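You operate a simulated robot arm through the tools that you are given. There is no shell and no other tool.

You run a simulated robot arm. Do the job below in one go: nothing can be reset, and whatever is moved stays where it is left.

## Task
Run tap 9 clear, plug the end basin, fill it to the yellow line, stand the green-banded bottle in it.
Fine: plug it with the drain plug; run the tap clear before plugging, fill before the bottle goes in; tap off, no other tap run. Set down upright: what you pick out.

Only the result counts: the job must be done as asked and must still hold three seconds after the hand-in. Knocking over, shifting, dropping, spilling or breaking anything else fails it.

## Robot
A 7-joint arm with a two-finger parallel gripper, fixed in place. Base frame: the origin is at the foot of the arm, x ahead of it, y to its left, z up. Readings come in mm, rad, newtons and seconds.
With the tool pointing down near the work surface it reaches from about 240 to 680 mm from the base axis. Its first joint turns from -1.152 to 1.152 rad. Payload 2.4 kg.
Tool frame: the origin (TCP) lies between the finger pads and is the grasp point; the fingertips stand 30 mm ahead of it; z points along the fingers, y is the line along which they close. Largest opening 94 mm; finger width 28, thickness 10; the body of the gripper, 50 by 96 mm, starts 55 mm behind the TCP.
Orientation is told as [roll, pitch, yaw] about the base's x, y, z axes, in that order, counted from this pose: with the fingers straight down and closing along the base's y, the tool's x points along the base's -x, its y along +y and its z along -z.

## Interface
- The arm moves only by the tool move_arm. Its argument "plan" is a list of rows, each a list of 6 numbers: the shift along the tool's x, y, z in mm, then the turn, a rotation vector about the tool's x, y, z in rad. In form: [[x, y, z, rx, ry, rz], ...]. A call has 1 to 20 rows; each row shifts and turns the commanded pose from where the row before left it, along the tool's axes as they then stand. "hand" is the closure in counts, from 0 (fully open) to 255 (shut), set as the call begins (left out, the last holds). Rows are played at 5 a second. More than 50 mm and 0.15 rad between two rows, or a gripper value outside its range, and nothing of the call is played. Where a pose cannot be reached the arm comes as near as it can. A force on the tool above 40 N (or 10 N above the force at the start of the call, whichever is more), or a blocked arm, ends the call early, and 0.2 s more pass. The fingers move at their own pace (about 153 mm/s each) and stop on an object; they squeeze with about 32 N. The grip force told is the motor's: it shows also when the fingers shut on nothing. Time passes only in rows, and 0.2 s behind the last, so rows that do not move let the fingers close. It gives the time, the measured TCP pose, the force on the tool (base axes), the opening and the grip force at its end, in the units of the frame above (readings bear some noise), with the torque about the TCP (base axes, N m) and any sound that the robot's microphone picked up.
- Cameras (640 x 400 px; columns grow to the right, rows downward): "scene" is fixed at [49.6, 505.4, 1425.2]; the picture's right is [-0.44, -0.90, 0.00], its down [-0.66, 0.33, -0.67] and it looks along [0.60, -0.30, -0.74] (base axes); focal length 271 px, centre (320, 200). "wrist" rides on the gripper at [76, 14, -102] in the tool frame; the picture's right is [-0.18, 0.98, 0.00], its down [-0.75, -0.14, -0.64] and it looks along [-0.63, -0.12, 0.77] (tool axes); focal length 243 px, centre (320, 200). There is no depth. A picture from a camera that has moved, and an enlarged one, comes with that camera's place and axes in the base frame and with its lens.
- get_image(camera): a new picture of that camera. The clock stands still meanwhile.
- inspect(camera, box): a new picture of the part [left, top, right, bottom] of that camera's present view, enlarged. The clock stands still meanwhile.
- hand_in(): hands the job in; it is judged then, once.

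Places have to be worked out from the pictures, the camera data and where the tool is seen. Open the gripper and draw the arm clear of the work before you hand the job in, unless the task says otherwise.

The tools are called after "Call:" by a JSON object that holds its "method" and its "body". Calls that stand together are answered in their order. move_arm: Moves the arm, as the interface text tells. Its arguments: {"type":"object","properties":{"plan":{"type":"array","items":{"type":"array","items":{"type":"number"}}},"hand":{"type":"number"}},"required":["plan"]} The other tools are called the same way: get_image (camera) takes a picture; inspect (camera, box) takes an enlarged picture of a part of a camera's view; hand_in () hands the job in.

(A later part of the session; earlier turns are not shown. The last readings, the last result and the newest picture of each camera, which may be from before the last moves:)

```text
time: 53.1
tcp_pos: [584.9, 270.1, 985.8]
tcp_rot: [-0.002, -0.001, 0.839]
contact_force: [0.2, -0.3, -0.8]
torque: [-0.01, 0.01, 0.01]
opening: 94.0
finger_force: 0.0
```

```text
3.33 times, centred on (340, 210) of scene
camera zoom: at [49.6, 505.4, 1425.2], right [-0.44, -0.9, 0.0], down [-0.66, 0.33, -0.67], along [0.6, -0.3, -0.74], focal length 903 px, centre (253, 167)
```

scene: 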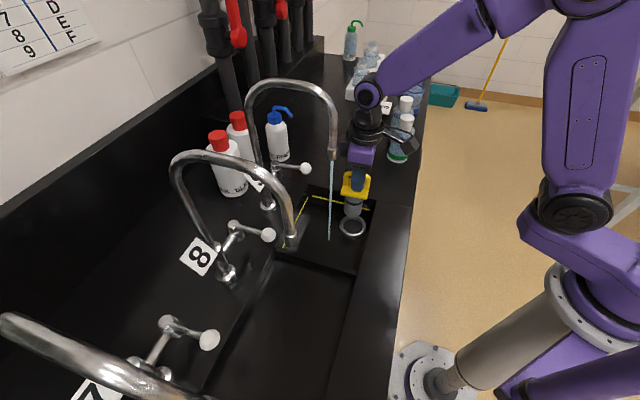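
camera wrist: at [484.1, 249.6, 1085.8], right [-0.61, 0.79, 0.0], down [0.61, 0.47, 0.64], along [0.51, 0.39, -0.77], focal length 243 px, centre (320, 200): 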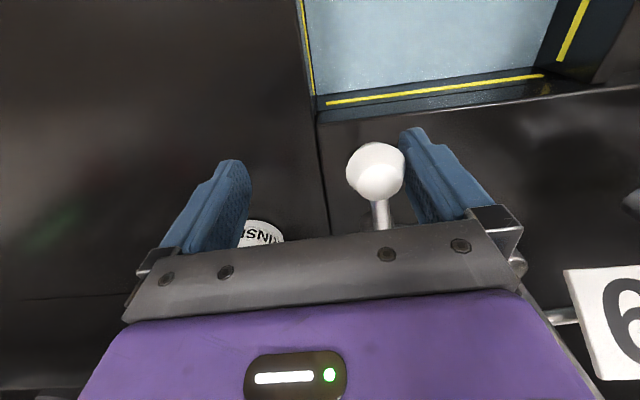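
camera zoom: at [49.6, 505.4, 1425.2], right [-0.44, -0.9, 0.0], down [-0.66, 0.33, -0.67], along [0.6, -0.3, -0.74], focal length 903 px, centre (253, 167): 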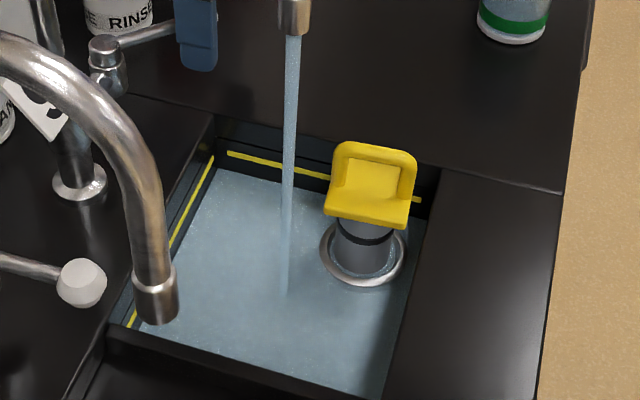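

The rate is now about 1.1 mm/s and the level about 821. I'll wait eight seconds in two steps, then measure.

Call:
{"method": "move_arm", "body": {"plan": [[0, 0, 0, 0, 0, 0], [0, 0, 0, 0, 0, 0], [0, 0, 0, 0, 0, 0], [0, 0, 0, 0, 0, 0], [0, 0, 0, 0, 0, 0], [0, 0, 0, 0, 0, 0], [0, 0, 0, 0, 0, 0], [0, 0, 0, 0, 0, 0], [0, 0, 0, 0, 0, 0], [0, 0, 0, 0, 0, 0], [0, 0, 0, 0, 0, 0], [0, 0, 0, 0, 0, 0], [0, 0, 0, 0, 0, 0], [0, 0, 0, 0, 0, 0], [0, 0, 0, 0, 0, 0], [0, 0, 0, 0, 0, 0], [0, 0, 0, 0, 0, 0], [0, 0, 0, 0, 0, 0], [0, 0, 0, 0, 0, 0]]}}

Call:
{"method": "inspect", "body": {"camera": "scene", "box": [310, 215, 350, 245]}}

Call:
{"method": "inspect", "body": {"camera": "scene", "box": [305, 190, 350, 220]}}

```text
time: 57.1
tcp_pos: [585.2, 270.8, 986.0]
tcp_rot: [-0.001, 0.0, 0.84]
contact_force: [-0.5, 0.9, 0.0]
torque: [-0.03, 0.01, -0.01]
opening: 94.1
finger_force: 0.1
```

```text
13.33 times, centred on (330, 230) of scene
camera zoom: at [49.6, 505.4, 1425.2], right [-0.44, -0.9, 0.0], down [-0.66, 0.33, -0.67], along [0.6, -0.3, -0.74], focal length 3613 px, centre (187, -200)
```

zoom: 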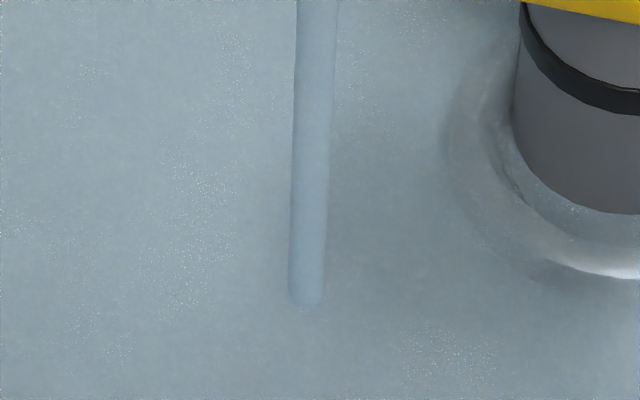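

```text
13.33 times, centred on (328, 205) of scene
camera zoom: at [49.6, 505.4, 1425.2], right [-0.44, -0.9, 0.0], down [-0.66, 0.33, -0.67], along [0.6, -0.3, -0.74], focal length 3613 px, centre (220, 133)
```

zoom: 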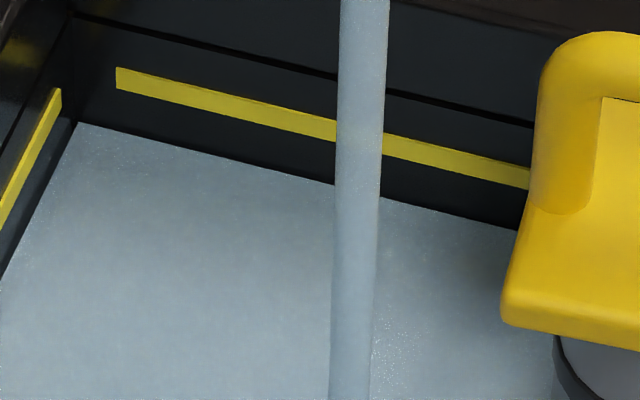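

The waterline now shows on the wall, about 18 mm under the strip's center, rising about 1.3 mm/s. I'll wait about eight more seconds, then throttle.

Call:
{"method": "move_arm", "body": {"plan": [[0, 0, 0, 0, 0, 0], [0, 0, 0, 0, 0, 0], [0, 0, 0, 0, 0, 0], [0, 0, 0, 0, 0, 0], [0, 0, 0, 0, 0, 0], [0, 0, 0, 0, 0, 0], [0, 0, 0, 0, 0, 0], [0, 0, 0, 0, 0, 0], [0, 0, 0, 0, 0, 0], [0, 0, 0, 0, 0, 0], [0, 0, 0, 0, 0, 0], [0, 0, 0, 0, 0, 0], [0, 0, 0, 0, 0, 0], [0, 0, 0, 0, 0, 0], [0, 0, 0, 0, 0, 0], [0, 0, 0, 0, 0, 0], [0, 0, 0, 0, 0, 0], [0, 0, 0, 0, 0, 0], [0, 0, 0, 0, 0, 0]]}}

Call:
{"method": "inspect", "body": {"camera": "scene", "box": [305, 190, 350, 220]}}

```text
time: 61.1
tcp_pos: [584.5, 271.0, 986.2]
tcp_rot: [-0.001, 0.001, 0.839]
contact_force: [0.4, 0.1, -0.2]
torque: [0.01, 0.03, 0.02]
opening: 93.9
finger_force: 0.0
```

```text
13.33 times, centred on (328, 205) of scene
camera zoom: at [49.6, 505.4, 1425.2], right [-0.44, -0.9, 0.0], down [-0.66, 0.33, -0.67], along [0.6, -0.3, -0.74], focal length 3613 px, centre (220, 133)
```

zoom: 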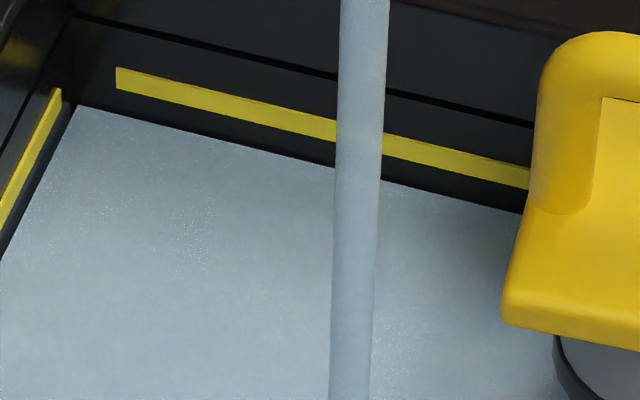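

It is now about 37 px below the strip center, rising about 4.75 px/s. I'll wait 2.6 s more, then lift, close the hand, and throttle.

Call:
{"method": "move_arm", "body": {"plan": [[0, 0, 0, 0, 0, 0], [0, 0, 0, 0, 0, 0], [0, 0, 0, 0, 0, 0], [0, 0, 0, 0, 0, 0], [0, 0, 0, 0, 0, 0], [0, 0, 0, 0, 0, 0], [0, 0, 0, 0, 0, 0], [0, 0, 0, 0, 0, 0], [0, 0, 0, 0, 0, 0], [0, 3, -40, 0, 0, 0], [0, -33, -30, 0, 0, 0]]}}

Call:
{"method": "move_arm", "body": {"plan": [[0, 0, 0, 0, 0, 0], [0, 0, 35, 0, 0, 0], [0, 0, 35, 0, 0, 0], [0, 15, 0, 0, 0, 0], [0, 12, 0, 0, 0, 0], [1, 9, 0, 0, 0, 0], [2, 9, 0, 0, 0, 0], [3, 9, 0, 0, 0, 0], [3, 9, 0, 0, 0, 0], [2, 8, 0, 0, 0, 0]], "hand": 255}}

Call:
{"method": "inspect", "body": {"camera": "scene", "box": [305, 190, 350, 220]}}

Call:
{"method": "inspect", "body": {"camera": "scene", "box": [240, 110, 400, 260]}}

```text
time: 63.5
tcp_pos: [606.6, 252.6, 1057.3]
tcp_rot: [-0.001, -0.001, 0.842]
contact_force: [0.5, 1.1, -0.6]
torque: [0.01, 0.0, 0.01]
opening: 94.1
finger_force: 0.1
```

```text
time: 65.7
tcp_pos: [547.8, 290.4, 986.8]
tcp_rot: [-0.002, -0.002, 0.841]
contact_force: [1.5, 0.3, 0.0]
torque: [0.02, 0.02, -0.03]
opening: 0.1
finger_force: 32.0
```

```text
13.33 times, centred on (328, 205) of scene
camera zoom: at [49.6, 505.4, 1425.2], right [-0.44, -0.9, 0.0], down [-0.66, 0.33, -0.67], along [0.6, -0.3, -0.74], focal length 3613 px, centre (220, 133)
```

zoom: 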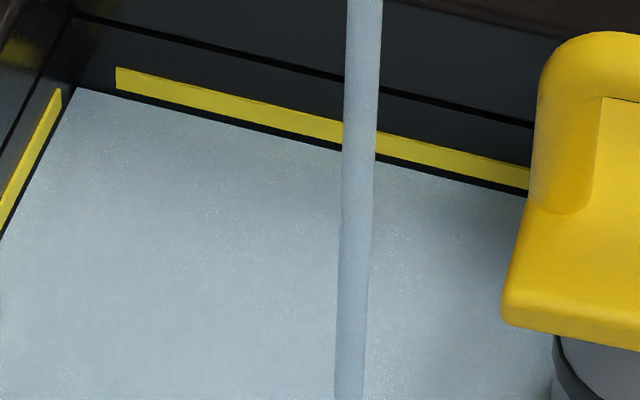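

```text
2.67 times, centred on (320, 185) of scene
camera zoom: at [49.6, 505.4, 1425.2], right [-0.44, -0.9, 0.0], down [-0.66, 0.33, -0.67], along [0.6, -0.3, -0.74], focal length 722 px, centre (320, 240)
```

zoom: 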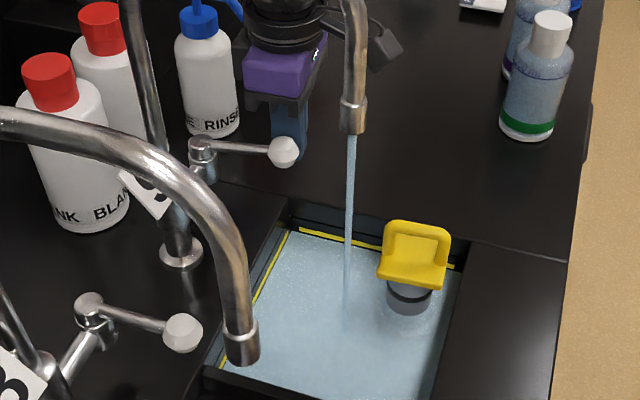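

The level is just under the strip's lower edge, with reduced flow. I'll wait 2 s and measure.

Call:
{"method": "move_arm", "body": {"plan": [[0, 0, 0, 0, 0, 0], [0, 0, 0, 0, 0, 0], [0, 0, 0, 0, 0, 0], [0, 0, 0, 0, 0, 0], [0, 0, 0, 0, 0, 0], [0, 0, 0, 0, 0, 0], [0, 0, 0, 0, 0, 0], [0, 0, 0, 0, 0, 0], [0, 0, 0, 0, 0, 0]]}}

Call:
{"method": "inspect", "body": {"camera": "scene", "box": [305, 190, 350, 220]}}

Call:
{"method": "get_image", "body": {"camera": "wrist"}}

```text
time: 67.7
tcp_pos: [546.4, 289.5, 986.9]
tcp_rot: [-0.002, 0.001, 0.838]
contact_force: [0.2, -0.3, 0.5]
torque: [-0.02, 0.01, -0.01]
opening: 0.0
finger_force: 32.1
```

```text
13.33 times, centred on (328, 205) of scene
camera zoom: at [49.6, 505.4, 1425.2], right [-0.44, -0.9, 0.0], down [-0.66, 0.33, -0.67], along [0.6, -0.3, -0.74], focal length 3613 px, centre (220, 133)
```

zoom: 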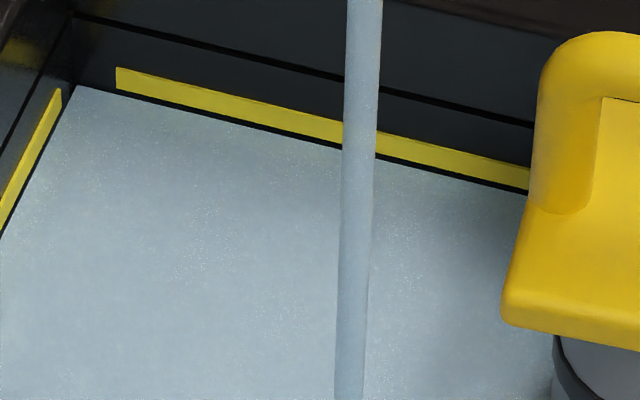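

```text
taken
camera wrist: at [486.9, 243.1, 1087.4], right [-0.61, 0.79, 0.0], down [0.61, 0.47, 0.64], along [0.51, 0.39, -0.77], focal length 243 px, centre (320, 200)
```

wrist: 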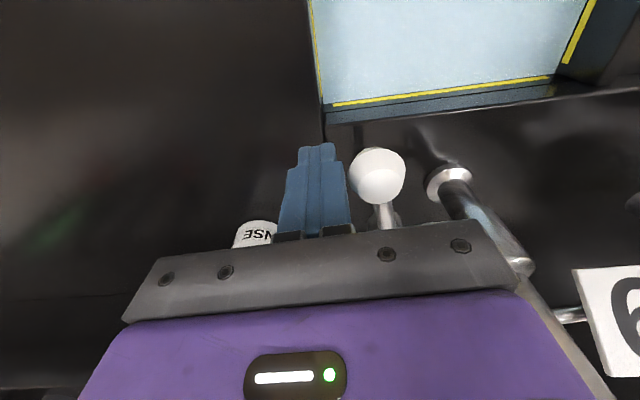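

Rising at about 0.55 mm/s. I'll wait some six more seconds, then check before shutting off.

Call:
{"method": "move_arm", "body": {"plan": [[0, 0, 0, 0, 0, 0], [0, 0, 0, 0, 0, 0], [0, 0, 0, 0, 0, 0], [0, 0, 0, 0, 0, 0], [0, 0, 0, 0, 0, 0], [0, 0, 0, 0, 0, 0], [0, 0, 0, 0, 0, 0], [0, 0, 0, 0, 0, 0], [0, 0, 0, 0, 0, 0], [0, 0, 0, 0, 0, 0], [0, 0, 0, 0, 0, 0], [0, 0, 0, 0, 0, 0], [0, 0, 0, 0, 0, 0], [0, 0, 0, 0, 0, 0], [0, 0, 0, 0, 0, 0], [0, 0, 0, 0, 0, 0], [0, 0, 0, 0, 0, 0], [0, 0, 0, 0, 0, 0], [0, 0, 0, 0, 0, 0], [0, 0, 0, 0, 0, 0]]}}

Call:
{"method": "inspect", "body": {"camera": "scene", "box": [305, 190, 350, 220]}}

Call:
{"method": "inspect", "body": {"camera": "wrist", "box": [300, 40, 640, 130]}}

```text
time: 71.9
tcp_pos: [547.5, 288.6, 986.3]
tcp_rot: [-0.001, -0.001, 0.84]
contact_force: [0.2, 0.0, -0.7]
torque: [-0.01, -0.01, -0.01]
opening: 0.0
finger_force: 32.1
```

```text
13.33 times, centred on (328, 205) of scene
camera zoom: at [49.6, 505.4, 1425.2], right [-0.44, -0.9, 0.0], down [-0.66, 0.33, -0.67], along [0.6, -0.3, -0.74], focal length 3613 px, centre (220, 133)
```

zoom: 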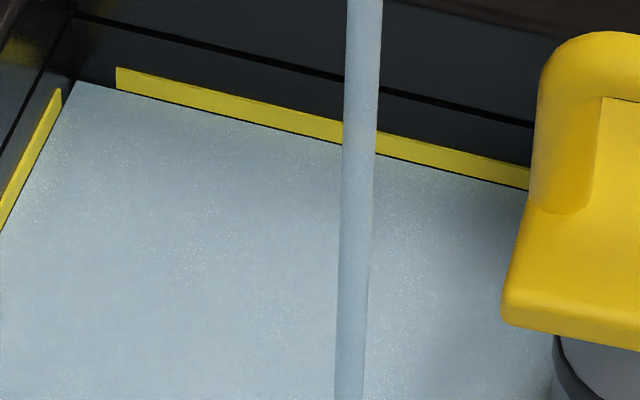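

```text
1.88 times, centred on (470, 85) of wrist
camera zoom: at [486.9, 243.1, 1087.4], right [-0.61, 0.79, 0.0], down [0.61, 0.47, 0.64], along [0.51, 0.39, -0.77], focal length 457 px, centre (38, 416)
```

zoom: 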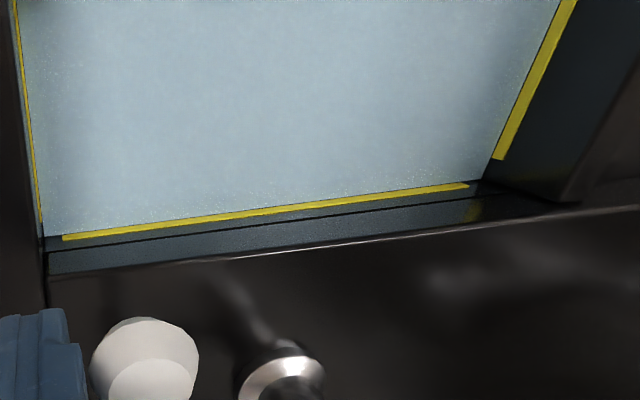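

The water is just meeting the strip's lower edge. I'll wait eight more seconds to bring it to mid-strip.

Call:
{"method": "move_arm", "body": {"plan": [[0, 0, 0, 0, 0, 0], [0, 0, 0, 0, 0, 0], [0, 0, 0, 0, 0, 0], [0, 0, 0, 0, 0, 0], [0, 0, 0, 0, 0, 0], [0, 0, 0, 0, 0, 0], [0, 0, 0, 0, 0, 0], [0, 0, 0, 0, 0, 0], [0, 0, 0, 0, 0, 0], [0, 0, 0, 0, 0, 0], [0, 0, 0, 0, 0, 0], [0, 0, 0, 0, 0, 0], [0, 0, 0, 0, 0, 0], [0, 0, 0, 0, 0, 0], [0, 0, 0, 0, 0, 0], [0, 0, 0, 0, 0, 0], [0, 0, 0, 0, 0, 0], [0, 0, 0, 0, 0, 0], [0, 0, 0, 0, 0, 0], [0, 0, 0, 0, 0, 0]]}}

Call:
{"method": "inspect", "body": {"camera": "scene", "box": [305, 190, 350, 220]}}

Call:
{"method": "inspect", "body": {"camera": "wrist", "box": [310, 60, 440, 130]}}

```text
time: 76.1
tcp_pos: [547.9, 289.2, 986.6]
tcp_rot: [-0.002, 0.0, 0.84]
contact_force: [0.5, 0.4, -0.4]
torque: [-0.03, -0.01, 0.01]
opening: 0.2
finger_force: 31.6
```

```text
13.33 times, centred on (328, 205) of scene
camera zoom: at [49.6, 505.4, 1425.2], right [-0.44, -0.9, 0.0], down [-0.66, 0.33, -0.67], along [0.6, -0.3, -0.74], focal length 3613 px, centre (220, 133)
```

zoom: 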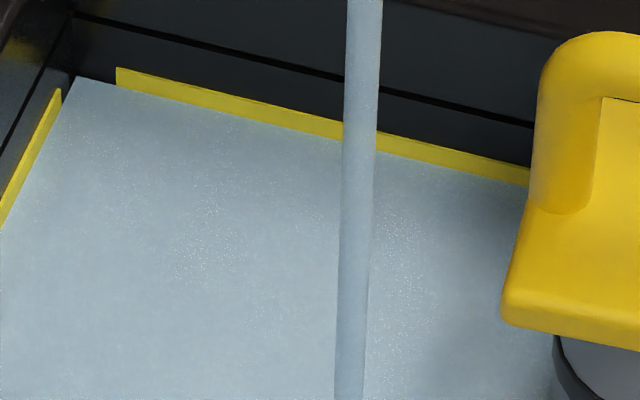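

```text
4.92 times, centred on (375, 95) of wrist
camera zoom: at [486.9, 243.1, 1087.4], right [-0.61, 0.79, 0.0], down [0.61, 0.47, 0.64], along [0.51, 0.39, -0.77], focal length 1194 px, centre (49, 717)
```

zoom: 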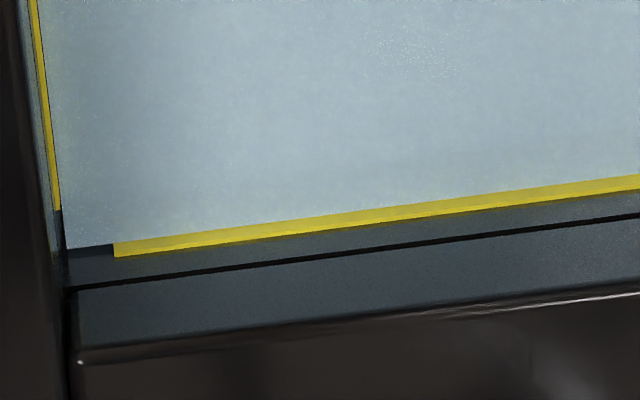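

The level is about 40% into the strip from below. I'll wait about three more seconds, then push the lever fully shut in the same call.

Call:
{"method": "move_arm", "body": {"plan": [[0, 0, 0, 0, 0, 0], [0, 0, 0, 0, 0, 0], [0, 0, 0, 0, 0, 0], [0, 0, 0, 0, 0, 0], [0, 0, 0, 0, 0, 0], [0, 0, 0, 0, 0, 0], [0, 0, 0, 0, 0, 0], [0, 0, 0, 0, 0, 0], [0, 0, 0, 0, 0, 0], [0, 0, 0, 0, 0, 0], [0, 0, 0, 0, 0, 0], [0, 0, 0, 0, 0, 0], [0, 0, 0, 0, 0, 0], [0, 0, 0, 0, 0, 0], [1, 4, 0, 0, 0, 0], [1, 4, 0, 0, 0, 0], [0, 3, 0, 0, 0, 0]]}}

Call:
{"method": "inspect", "body": {"camera": "scene", "box": [305, 190, 350, 220]}}

Call:
{"method": "inspect", "body": {"camera": "scene", "box": [240, 110, 400, 260]}}

Call:
{"method": "get_image", "body": {"camera": "wrist"}}

```text
time: 79.7
tcp_pos: [538.2, 295.8, 986.1]
tcp_rot: [-0.002, 0.0, 0.842]
contact_force: [0.2, 0.5, -0.1]
torque: [0.02, 0.01, -0.01]
opening: 0.2
finger_force: 31.9
```

```text
13.33 times, centred on (328, 205) of scene
camera zoom: at [49.6, 505.4, 1425.2], right [-0.44, -0.9, 0.0], down [-0.66, 0.33, -0.67], along [0.6, -0.3, -0.74], focal length 3613 px, centre (220, 133)
```

zoom: 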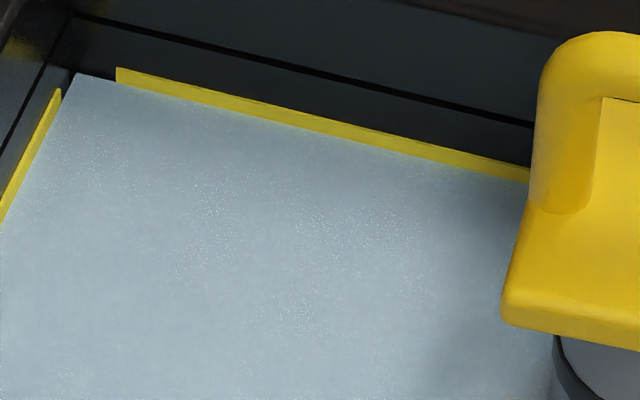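

```text
2.67 times, centred on (320, 185) of scene
camera zoom: at [49.6, 505.4, 1425.2], right [-0.44, -0.9, 0.0], down [-0.66, 0.33, -0.67], along [0.6, -0.3, -0.74], focal length 722 px, centre (320, 240)
```

zoom: 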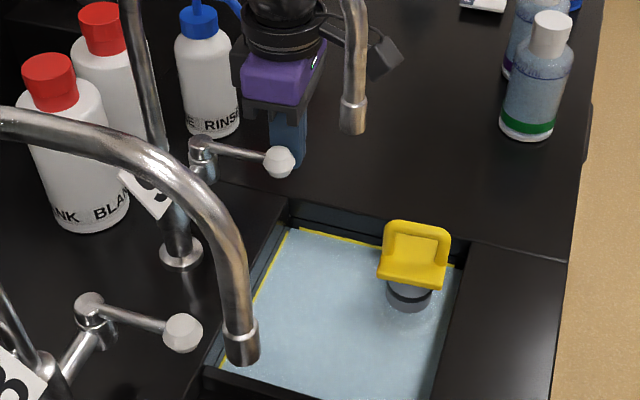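

```text
taken
camera wrist: at [477.3, 249.3, 1087.5], right [-0.61, 0.79, 0.0], down [0.61, 0.47, 0.64], along [0.51, 0.39, -0.77], focal length 243 px, centre (320, 200)
```

wrist: 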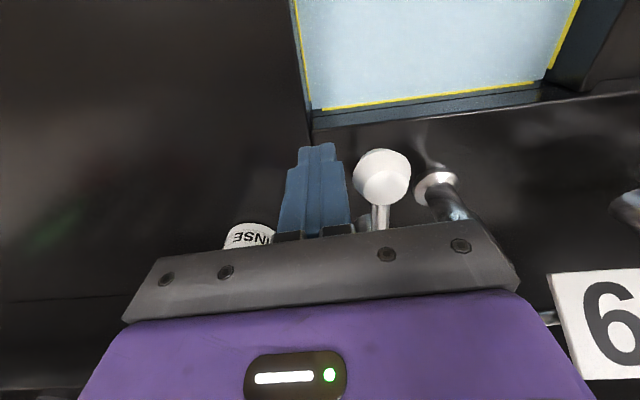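

Tap 9 is off and the water sits mid-strip. Now for the bottle: its cap top is at about (536, 3, 1030), with the purple-banded neighbor about 107 mm beyond. I'll lift away from the lever and go above the green-banded bottle with the hand partly open.

Call:
{"method": "move_arm", "body": {"plan": [[0, -5, 0, 0, 0, 0], [0, 0, -48, 0, 0, 0], [0, 0, -48, 0, 0, 0], [0, 0, -48, 0, 0, 0], [37, -31, 0, 0, 0, 0], [37, -31, 0, 0, 0, 0], [37, -31, 0, 0, 0, 0], [37, -31, 0, 0, 0, 0], [37, -32, 0, 0, 0, 0]]}}

Call:
{"method": "get_image", "body": {"camera": "wrist"}}

Call:
{"method": "get_image", "body": {"camera": "scene"}}

```text
time: 81.7
tcp_pos: [535.4, 50.6, 1130.6]
tcp_rot: [-0.001, 0.0, 0.839]
contact_force: [-0.4, -0.4, 0.1]
torque: [-0.01, 0.02, 0.01]
opening: 0.1
finger_force: 32.1
```

```text
taken
camera wrist: at [475.0, 3.8, 1231.9], right [-0.61, 0.79, 0.0], down [0.61, 0.47, 0.64], along [0.51, 0.39, -0.77], focal length 243 px, centre (320, 200)
```

wrist: 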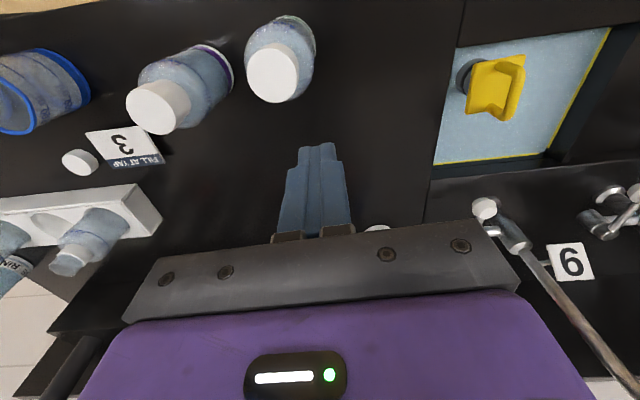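

```text
taken
```

scene: 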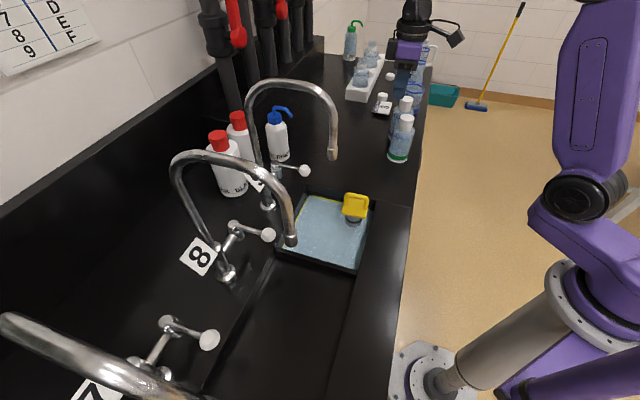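

I'll center over the cap at about (536, 3) with the hand opened to about 70 mm and check.

Call:
{"method": "move_arm", "body": {"plan": [[17.5, -16, 0, 0, 0, 0], [17.5, -16, 0, 0, 0, 0], [0, 0, 25, 0, 0, 0], [0, 0, 25, 0, 0, 0]], "hand": 65}}

Call:
{"method": "get_image", "body": {"camera": "wrist"}}

Call:
{"method": "inspect", "body": {"camera": "scene", "box": [360, 50, 460, 180]}}

```text
time: 82.7
tcp_pos: [534.8, 1.6, 1081.6]
tcp_rot: [-0.001, 0.0, 0.842]
contact_force: [0.5, -0.1, -0.4]
torque: [-0.02, 0.01, -0.02]
opening: 70.2
finger_force: 0.0
```

```text
taken
camera wrist: at [474.4, -43.8, 1181.8], right [-0.61, 0.79, 0.0], down [0.61, 0.47, 0.64], along [0.51, 0.39, -0.77], focal length 243 px, centre (320, 200)
```

wrist: 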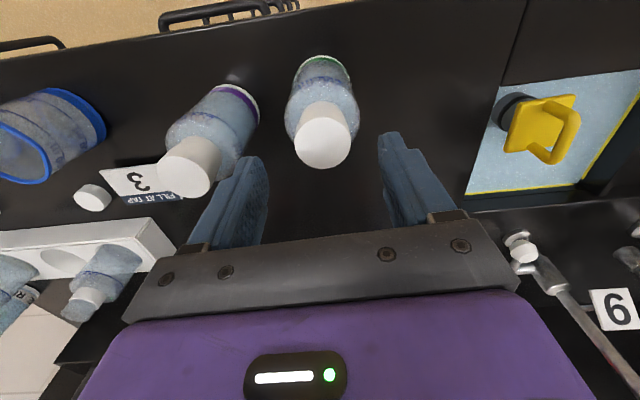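

```text
3.08 times, centred on (410, 115) of scene
camera zoom: at [49.6, 505.4, 1425.2], right [-0.44, -0.9, 0.0], down [-0.66, 0.33, -0.67], along [0.6, -0.3, -0.74], focal length 834 px, centre (43, 462)
```

zoom: 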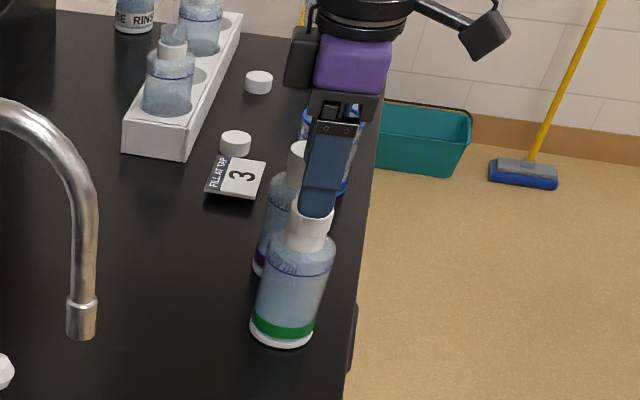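

The cap is exactly under the TCP (radius about 20 mm). I'll descend to z≈1018, putting the pads on the cap above the shoulder.

Call:
{"method": "move_arm", "body": {"plan": [[0, 0, 25, 0, 0, 0], [0, 0, 20, 0, 0, 0], [0, 0, 18, 0, 0, 0], [0, 0, 0, 0, 0, 0]]}}

Call:
{"method": "get_image", "body": {"camera": "wrist"}}

Call:
{"method": "inspect", "body": {"camera": "scene", "box": [360, 50, 460, 180]}}

```text
time: 83.7
tcp_pos: [534.7, 3.0, 1017.1]
tcp_rot: [-0.003, 0.0, 0.841]
contact_force: [-0.1, 0.3, 0.1]
torque: [0.01, -0.01, 0.01]
opening: 70.0
finger_force: 0.1
```

```text
taken
camera wrist: at [474.2, -44.0, 1118.4], right [-0.61, 0.79, 0.0], down [0.61, 0.47, 0.64], along [0.51, 0.39, -0.77], focal length 243 px, centre (320, 200)
```

wrist: 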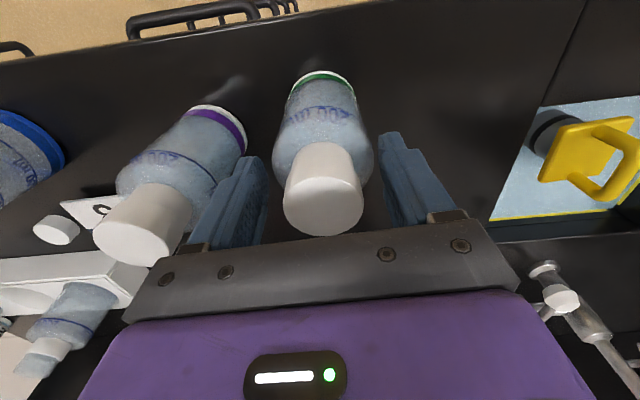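

```text
3.08 times, centred on (410, 115) of scene
camera zoom: at [49.6, 505.4, 1425.2], right [-0.44, -0.9, 0.0], down [-0.66, 0.33, -0.67], along [0.6, -0.3, -0.74], focal length 834 px, centre (43, 462)
```

zoom: 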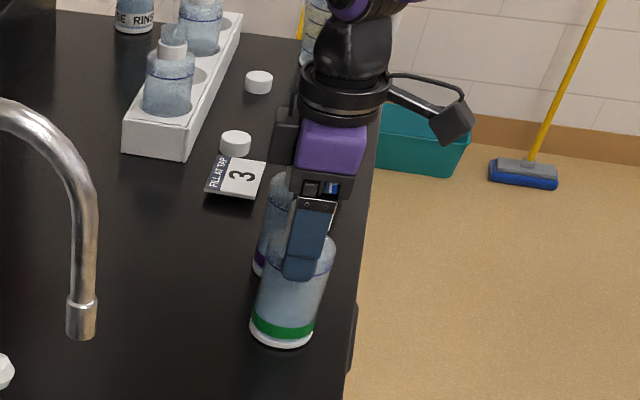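

Well aligned. I'll close on the cap.

Call:
{"method": "move_arm", "body": {"plan": [[0, 0, 0, 0, 0, 0], [0, 0, 0, 0, 0, 0], [0, 0, 0, 0, 0, 0], [0, 0, 0, 0, 0, 0]], "hand": 255}}

Call:
{"method": "move_arm", "body": {"plan": [[0, 0, -5, 0, 0, 0], [0, 0, -10, 0, 0, 0], [0, 0, 0, 0, 0, 0]]}}

Call:
{"method": "get_image", "body": {"camera": "wrist"}}

Call:
{"method": "inspect", "body": {"camera": "scene", "box": [360, 50, 460, 180]}}

```text
time: 84.7
tcp_pos: [534.3, 2.9, 1017.3]
tcp_rot: [-0.002, 0.0, 0.839]
contact_force: [0.1, -0.7, -0.5]
torque: [0.01, -0.02, -0.01]
opening: 59.0
finger_force: 31.5
```

```text
time: 85.5
tcp_pos: [534.2, 2.2, 1032.1]
tcp_rot: [-0.001, -0.002, 0.84]
contact_force: [0.2, -0.1, -2.7]
torque: [-0.03, 0.02, 0.0]
opening: 58.5
finger_force: 32.0
```

```text
taken
camera wrist: at [474.6, -43.7, 1134.1], right [-0.61, 0.79, 0.0], down [0.61, 0.47, 0.64], along [0.51, 0.39, -0.77], focal length 243 px, centre (320, 200)
```

wrist: 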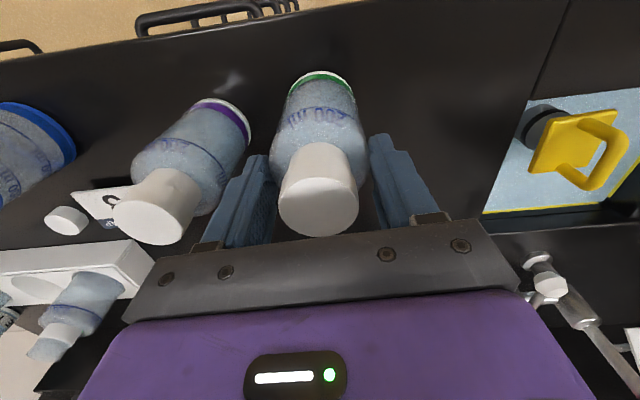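

```text
3.08 times, centred on (410, 115) of scene
camera zoom: at [49.7, 505.4, 1425.2], right [-0.44, -0.9, 0.0], down [-0.66, 0.33, -0.67], along [0.6, -0.3, -0.74], focal length 834 px, centre (43, 462)
```

zoom: 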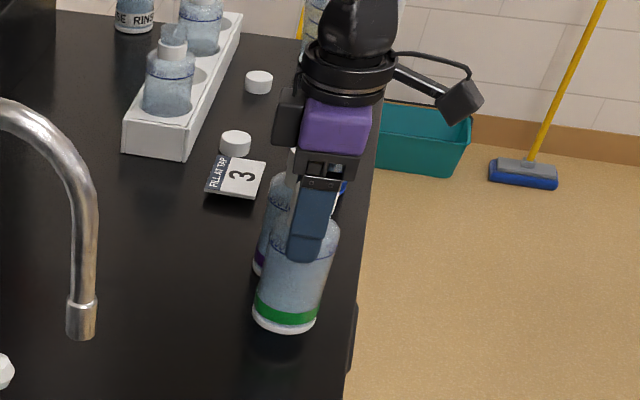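

It lifts, but the fingertips hold only the shoulder edge (59 mm opening). I'll set it back down where it stood and regrip about 16 mm lower on the cylindrical body.

Call:
{"method": "move_arm", "body": {"plan": [[0, 0, 8, 0, 0, 0], [0, 0, 6, 0, 0, 0], [0, 0, 1, 0, 0, 0], [0, 0, 0, 0, 0, 0]]}}

Call:
{"method": "move_arm", "body": {"plan": [[0, 0, 0, 0, 0, 0], [0, 0, 0, 0, 0, 0], [0, 0, 0, 0, 0, 0]], "hand": 45}}

Call:
{"method": "get_image", "body": {"camera": "wrist"}}

Call:
{"method": "inspect", "body": {"camera": "scene", "box": [360, 50, 460, 180]}}

```text
time: 86.5
tcp_pos: [534.7, 3.2, 1017.3]
tcp_rot: [0.0, -0.002, 0.84]
contact_force: [-0.3, 0.4, -2.8]
torque: [-0.03, 0.02, -0.02]
opening: 58.9
finger_force: 31.6
```

```text
time: 87.3
tcp_pos: [535.2, 2.4, 1017.9]
tcp_rot: [-0.002, 0.001, 0.839]
contact_force: [-0.4, 0.1, -0.6]
torque: [-0.04, 0.01, 0.01]
opening: 77.7
finger_force: 0.1
```

```text
taken
camera wrist: at [474.2, -43.7, 1118.6], right [-0.61, 0.79, 0.0], down [0.61, 0.47, 0.64], along [0.51, 0.39, -0.77], focal length 243 px, centre (320, 200)
```

wrist: 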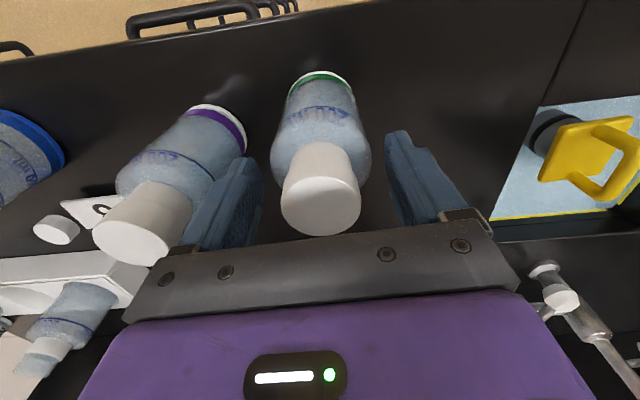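

```text
3.08 times, centred on (410, 115) of scene
camera zoom: at [49.6, 505.4, 1425.2], right [-0.44, -0.9, 0.0], down [-0.66, 0.33, -0.67], along [0.6, -0.3, -0.74], focal length 834 px, centre (43, 462)
```

zoom: 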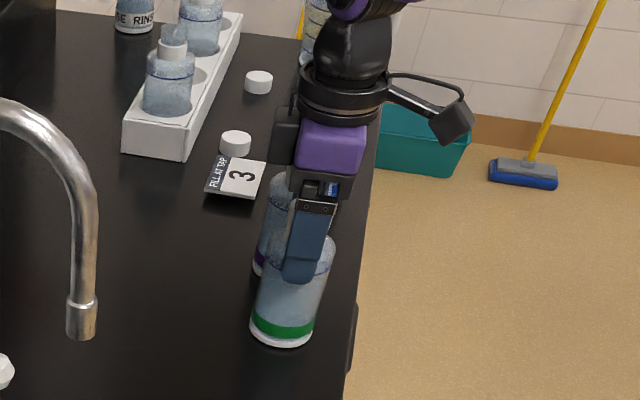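

The bottle stands where it was. I'll descend 17 mm and grip again.

Call:
{"method": "move_arm", "body": {"plan": [[0, 0, 9, 0, 0, 0], [0, 0, 8, 0, 0, 0], [0, 0, 0, 0, 0, 0]]}}

Call:
{"method": "move_arm", "body": {"plan": [[0, 0, 0, 0, 0, 0], [0, 0, 0, 0, 0, 0], [0, 0, 0, 0, 0, 0], [0, 0, 0, 0, 0, 0]], "hand": 255}}

Call:
{"method": "move_arm", "body": {"plan": [[0, 0, -5, 0, 0, 0], [0, 0, -10, 0, 0, 0], [0, 0, 0, 0, 0, 0]]}}

Call:
{"method": "inspect", "body": {"camera": "scene", "box": [360, 50, 460, 180]}}

```text
time: 88.1
tcp_pos: [534.5, 3.9, 999.5]
tcp_rot: [-0.002, -0.002, 0.839]
contact_force: [0.1, -0.4, -0.2]
torque: [-0.02, 0.02, 0.01]
opening: 77.6
finger_force: 0.1
```

```text
time: 89.1
tcp_pos: [534.6, 3.0, 1001.2]
tcp_rot: [-0.001, 0.001, 0.838]
contact_force: [0.3, -0.4, -0.6]
torque: [0.08, 0.08, 0.0]
opening: 59.1
finger_force: 31.7
```

```text
time: 89.9
tcp_pos: [533.7, 4.3, 1017.1]
tcp_rot: [-0.002, 0.0, 0.84]
contact_force: [0.1, -0.5, -3.0]
torque: [0.02, 0.0, -0.01]
opening: 59.1
finger_force: 31.7
```

```text
3.08 times, centred on (410, 115) of scene
camera zoom: at [49.7, 505.4, 1425.2], right [-0.44, -0.9, 0.0], down [-0.66, 0.33, -0.67], along [0.6, -0.3, -0.74], focal length 834 px, centre (43, 462)
```

zoom: 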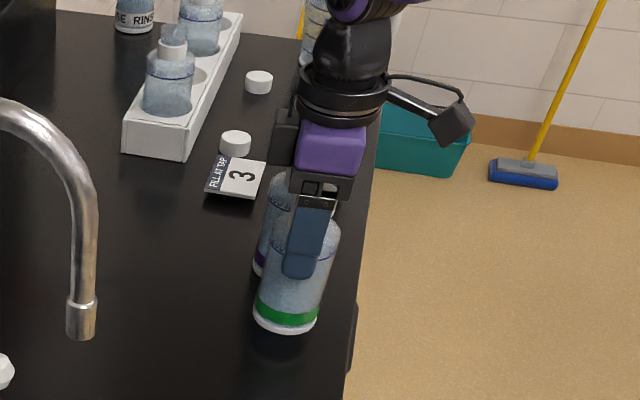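

Solid grip on the 59 mm body. I'll lift to z≈1107, traverse along the front ledge past the plug, then move inward over the free near-front part of the basin at about (337, 310).

Call:
{"method": "move_arm", "body": {"plan": [[0, 0, -30, 0, 0, 0], [0, 0, -30, 0, 0, 0], [0, 0, -30, 0, 0, 0], [0, 31.9, 0, 0, 0, 0], [0, 31.9, 0, 0, 0, 0], [0, 31.9, 0, 0, 0, 0], [0, 31.9, 0, 0, 0, 0], [0, 31.9, 0, 0, 0, 0], [0, 31.9, 0, 0, 0, 0], [0, 31.9, 0, 0, 0, 0], [0, 31.9, 0, 0, 0, 0], [0, 31.9, 0, 0, 0, 0], [0, 31.9, 0, 0, 0, 0], [0, 31.9, 0, 0, 0, 0]]}}

Call:
{"method": "get_image", "body": {"camera": "scene"}}

Call:
{"method": "get_image", "body": {"camera": "wrist"}}

```text
time: 92.9
tcp_pos: [272.3, 238.0, 1105.4]
tcp_rot: [-0.001, 0.002, 0.839]
contact_force: [-0.1, -0.1, -2.4]
torque: [0.01, 0.0, 0.01]
opening: 59.1
finger_force: 32.0
```

```text
taken
```

scene: 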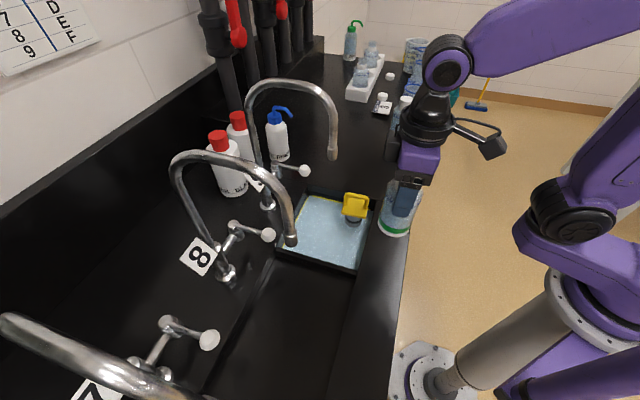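

```text
taken
camera wrist: at [213.0, 190.5, 1206.4], right [-0.61, 0.79, 0.0], down [0.61, 0.47, 0.64], along [0.51, 0.39, -0.77], focal length 243 px, centre (320, 200)
```

wrist: 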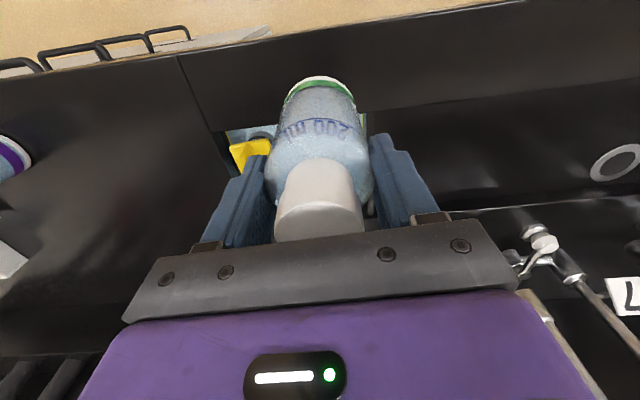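

Now inward 97 mm over the basin, keeping high, then check the spot.

Call:
{"method": "move_arm", "body": {"plan": [[-32.3, 0, 0, 0, 0, 0], [-32.3, 0, 0, 0, 0, 0], [-32.3, 0, 0, 0, 0, 0], [0, 0, 30, 0, 0, 0], [0, 0, 30, 0, 0, 0]]}}

Call:
{"method": "inspect", "body": {"camera": "scene", "box": [240, 90, 420, 280]}}

Call:
{"method": "get_image", "body": {"camera": "wrist"}}

```text
time: 94.1
tcp_pos: [337.9, 310.1, 1044.0]
tcp_rot: [-0.001, -0.002, 0.84]
contact_force: [-0.1, -1.5, -2.4]
torque: [-0.01, -0.02, 0.0]
opening: 59.1
finger_force: 32.3
```

```text
2.11 times, centred on (330, 185) of scene
camera zoom: at [49.7, 505.5, 1425.2], right [-0.44, -0.9, 0.0], down [-0.66, 0.33, -0.67], along [0.6, -0.3, -0.74], focal length 570 px, centre (299, 232)
```

zoom: 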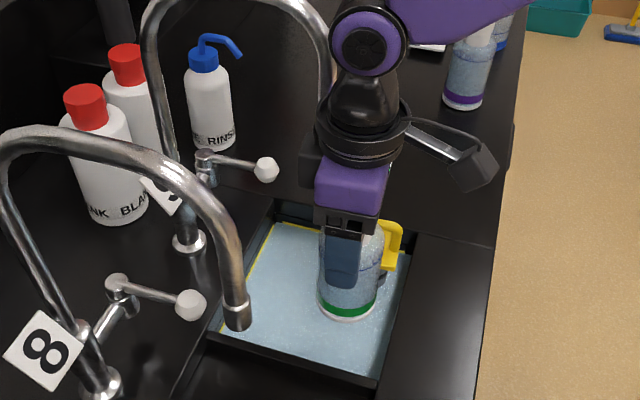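

```text
taken
camera wrist: at [278.1, 263.1, 1144.9], right [-0.61, 0.79, 0.0], down [0.61, 0.47, 0.64], along [0.51, 0.39, -0.77], focal length 243 px, centre (320, 200)
```

wrist: 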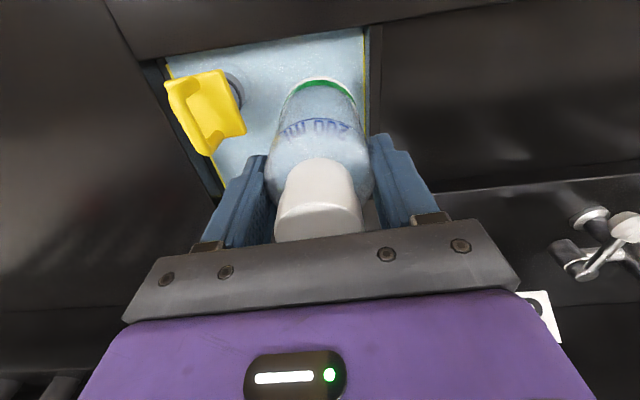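

The bottle's landing spot is clear of the plug, walls and spout. I'll lower it to just above the floor.

Call:
{"method": "move_arm", "body": {"plan": [[0, 1, 25, 0, 0, 0], [1, 1, 25, 0, 0, 0], [1, 0, 20, 0, 0, 0], [0, 0, 15, 0, 0, 0], [0, 0, 15, 0, 0, 0]]}}

Call:
{"method": "inspect", "body": {"camera": "scene", "box": [240, 90, 420, 280]}}

Call:
{"method": "get_image", "body": {"camera": "wrist"}}

```text
time: 95.3
tcp_pos: [335.0, 309.9, 944.8]
tcp_rot: [-0.001, 0.001, 0.842]
contact_force: [-1.1, -0.7, -2.5]
torque: [0.03, -0.02, 0.02]
opening: 59.0
finger_force: 31.7
```

```text
2.11 times, centred on (330, 185) of scene
camera zoom: at [49.7, 505.5, 1425.2], right [-0.44, -0.9, 0.0], down [-0.66, 0.33, -0.67], along [0.6, -0.3, -0.74], focal length 570 px, centre (299, 232)
```

zoom: 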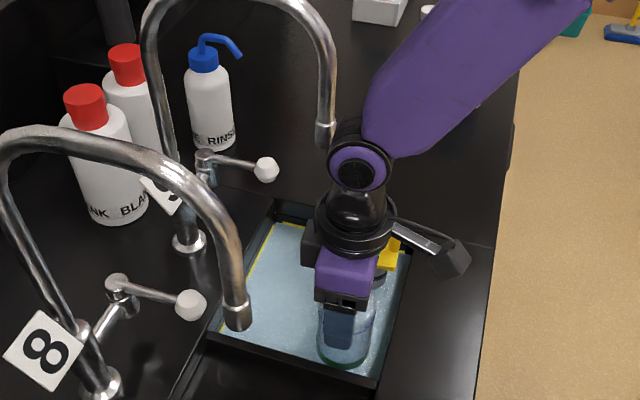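

```text
taken
camera wrist: at [274.8, 262.3, 1045.3], right [-0.61, 0.79, 0.0], down [0.61, 0.47, 0.64], along [0.51, 0.39, -0.77], focal length 243 px, centre (320, 200)
```

wrist: 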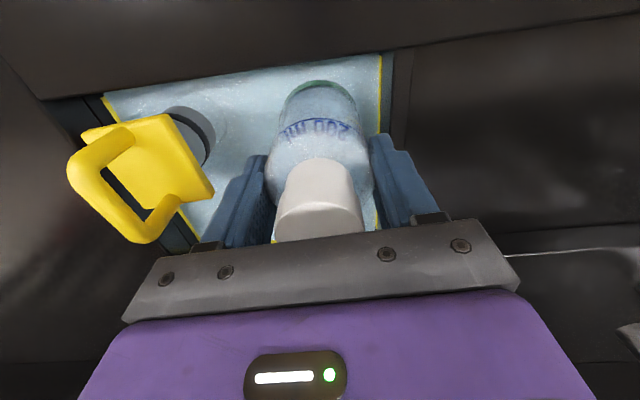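

The bottle is lowering cleanly into the water. I'll finish the descent in small steps to the floor.

Call:
{"method": "move_arm", "body": {"plan": [[0, 0, 8, 0, 0, 0], [0, 0, 7, 0, 0, 0], [0, 0, 4, 0, 0, 0], [0, 0, 0, 0, 0, 0]]}}

Call:
{"method": "move_arm", "body": {"plan": [[0, 0, 1.5, 0, 0, 0], [0, 0, 1.5, 0, 0, 0], [0, 0, 0, 0, 0, 0]]}}

```text
time: 96.3
tcp_pos: [335.0, 306.9, 926.0]
tcp_rot: [-0.001, 0.0, 0.839]
contact_force: [-0.5, -0.7, -0.5]
torque: [0.04, 0.03, 0.0]
opening: 59.1
finger_force: 31.8
```

```text
time: 97.1
tcp_pos: [335.8, 309.1, 924.0]
tcp_rot: [-0.002, -0.005, 0.84]
contact_force: [-1.4, -2.9, 26.0]
torque: [0.34, 0.25, 0.2]
opening: 59.2
finger_force: 32.4
```

It touched the floor at about z≈925, pressing with 26 N. I'll ease up about 2 mm to take off the load and check before releasing.

Call:
{"method": "move_arm", "body": {"plan": [[0, 0, -1, 0, 0, 0], [0, 0, -0.7, 0, 0, 0], [0, 0, 0, 0, 0, 0]]}}

Call:
{"method": "get_image", "body": {"camera": "wrist"}}

Call:
{"method": "inspect", "body": {"camera": "scene", "box": [280, 160, 400, 280]}}

```text
time: 97.9
tcp_pos: [335.1, 308.2, 924.5]
tcp_rot: [-0.002, 0.001, 0.841]
contact_force: [1.3, 1.6, 2.7]
torque: [0.24, -0.2, -0.04]
opening: 59.2
finger_force: 31.6
```

```text
taken
camera wrist: at [274.5, 261.7, 1025.7], right [-0.61, 0.79, 0.0], down [0.61, 0.47, 0.64], along [0.51, 0.39, -0.77], focal length 243 px, centre (320, 200)
```

wrist: 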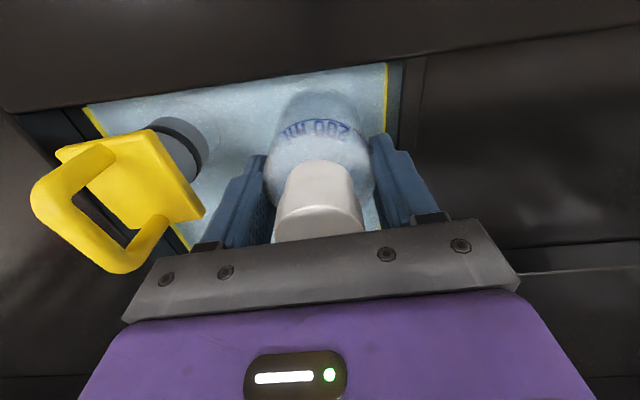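

```text
3.33 times, centred on (340, 220) of scene
camera zoom: at [49.6, 505.4, 1425.2], right [-0.44, -0.9, 0.0], down [-0.66, 0.33, -0.67], along [0.6, -0.3, -0.74], focal length 903 px, centre (253, 133)
```

zoom: 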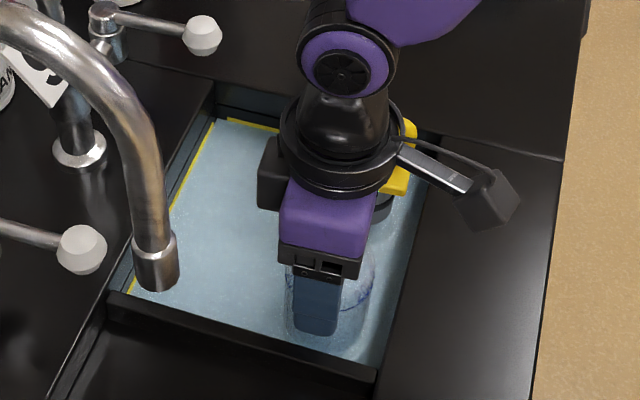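

Load is nearly off (2.7 N) and the bottle stands on the floor. I'll open only slightly, since the near wall is close.

Call:
{"method": "move_arm", "body": {"plan": [[0, 0, 0, 0, 0, 0], [0, 0, 0, 0, 0, 0], [0, 0, 0, 0, 0, 0]], "hand": 73}}

Call:
{"method": "get_image", "body": {"camera": "wrist"}}

```text
time: 98.7
tcp_pos: [334.4, 308.2, 924.3]
tcp_rot: [-0.003, 0.0, 0.843]
contact_force: [-0.3, 0.3, -0.3]
torque: [0.0, 0.01, -0.01]
opening: 66.8
finger_force: 0.1
```

```text
taken
camera wrist: at [274.7, 262.0, 1026.0], right [-0.61, 0.79, 0.0], down [0.61, 0.47, 0.64], along [0.51, 0.39, -0.77], focal length 243 px, centre (320, 200)
```

wrist: 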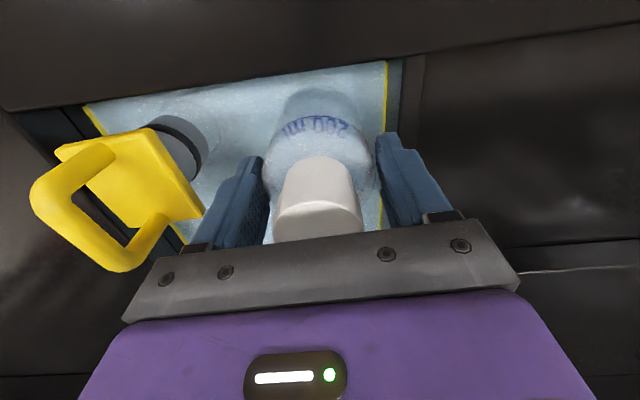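

Released without contact forces. I'll rise straight up and then draw back to the front.

Call:
{"method": "move_arm", "body": {"plan": [[0, 0, -10, 0, 0, 0], [0, 0, -20, 0, 0, 0], [0, 0, -30, 0, 0, 0], [0, 0, -40, 0, 0, 0], [0, 0, -40, 0, 0, 0], [40, 0, 0, 0, 0, 0], [40, 0, -20, 0, 0, 0], [40, 0, -20, 0, 0, 0]]}}

Call:
{"method": "get_image", "body": {"camera": "scene"}}

Call:
{"method": "inspect", "body": {"camera": "scene", "box": [270, 160, 390, 280]}}

Call:
{"method": "get_image", "body": {"camera": "wrist"}}

Call:
{"method": "inspect", "body": {"camera": "scene", "box": [305, 190, 350, 220]}}

```text
time: 100.5
tcp_pos: [254.3, 220.2, 1105.3]
tcp_rot: [-0.001, 0.002, 0.843]
contact_force: [-0.1, 0.0, 0.1]
torque: [-0.02, 0.02, -0.05]
opening: 67.1
finger_force: 0.1
```

```text
taken
```

scene: 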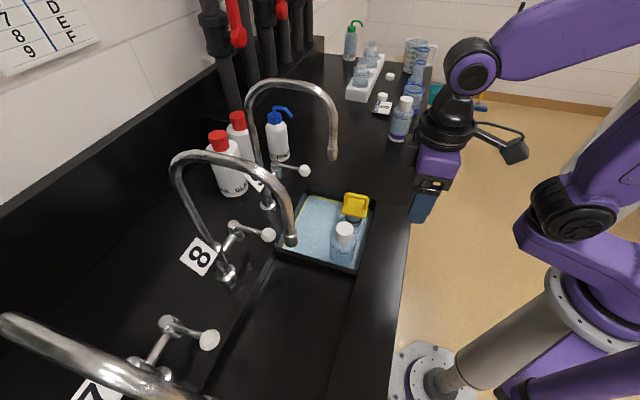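

```text
3.33 times, centred on (330, 220) of scene
camera zoom: at [49.6, 505.4, 1425.2], right [-0.44, -0.9, 0.0], down [-0.66, 0.33, -0.67], along [0.6, -0.3, -0.74], focal length 903 px, centre (287, 133)
```

zoom: 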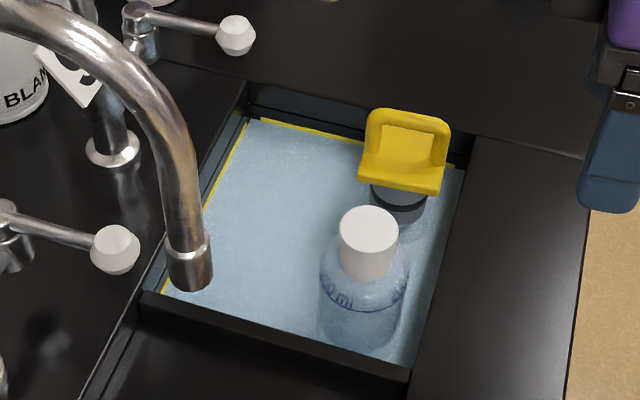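

```text
taken
camera wrist: at [194.6, 173.3, 1206.0], right [-0.61, 0.79, 0.0], down [0.61, 0.47, 0.64], along [0.51, 0.39, -0.77], focal length 243 px, centre (320, 200)
```

wrist: 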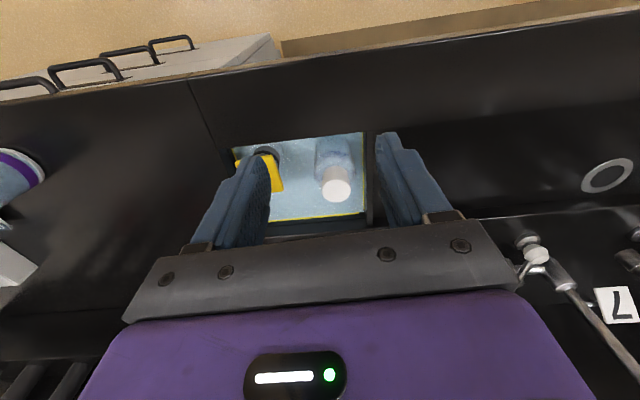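

```text
13.33 times, centred on (328, 205) of scene
camera zoom: at [49.6, 505.4, 1425.2], right [-0.44, -0.9, 0.0], down [-0.66, 0.33, -0.67], along [0.6, -0.3, -0.74], focal length 3613 px, centre (220, 133)
```

zoom: 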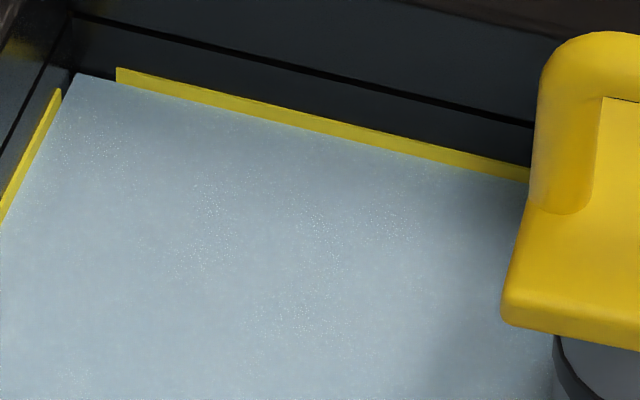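

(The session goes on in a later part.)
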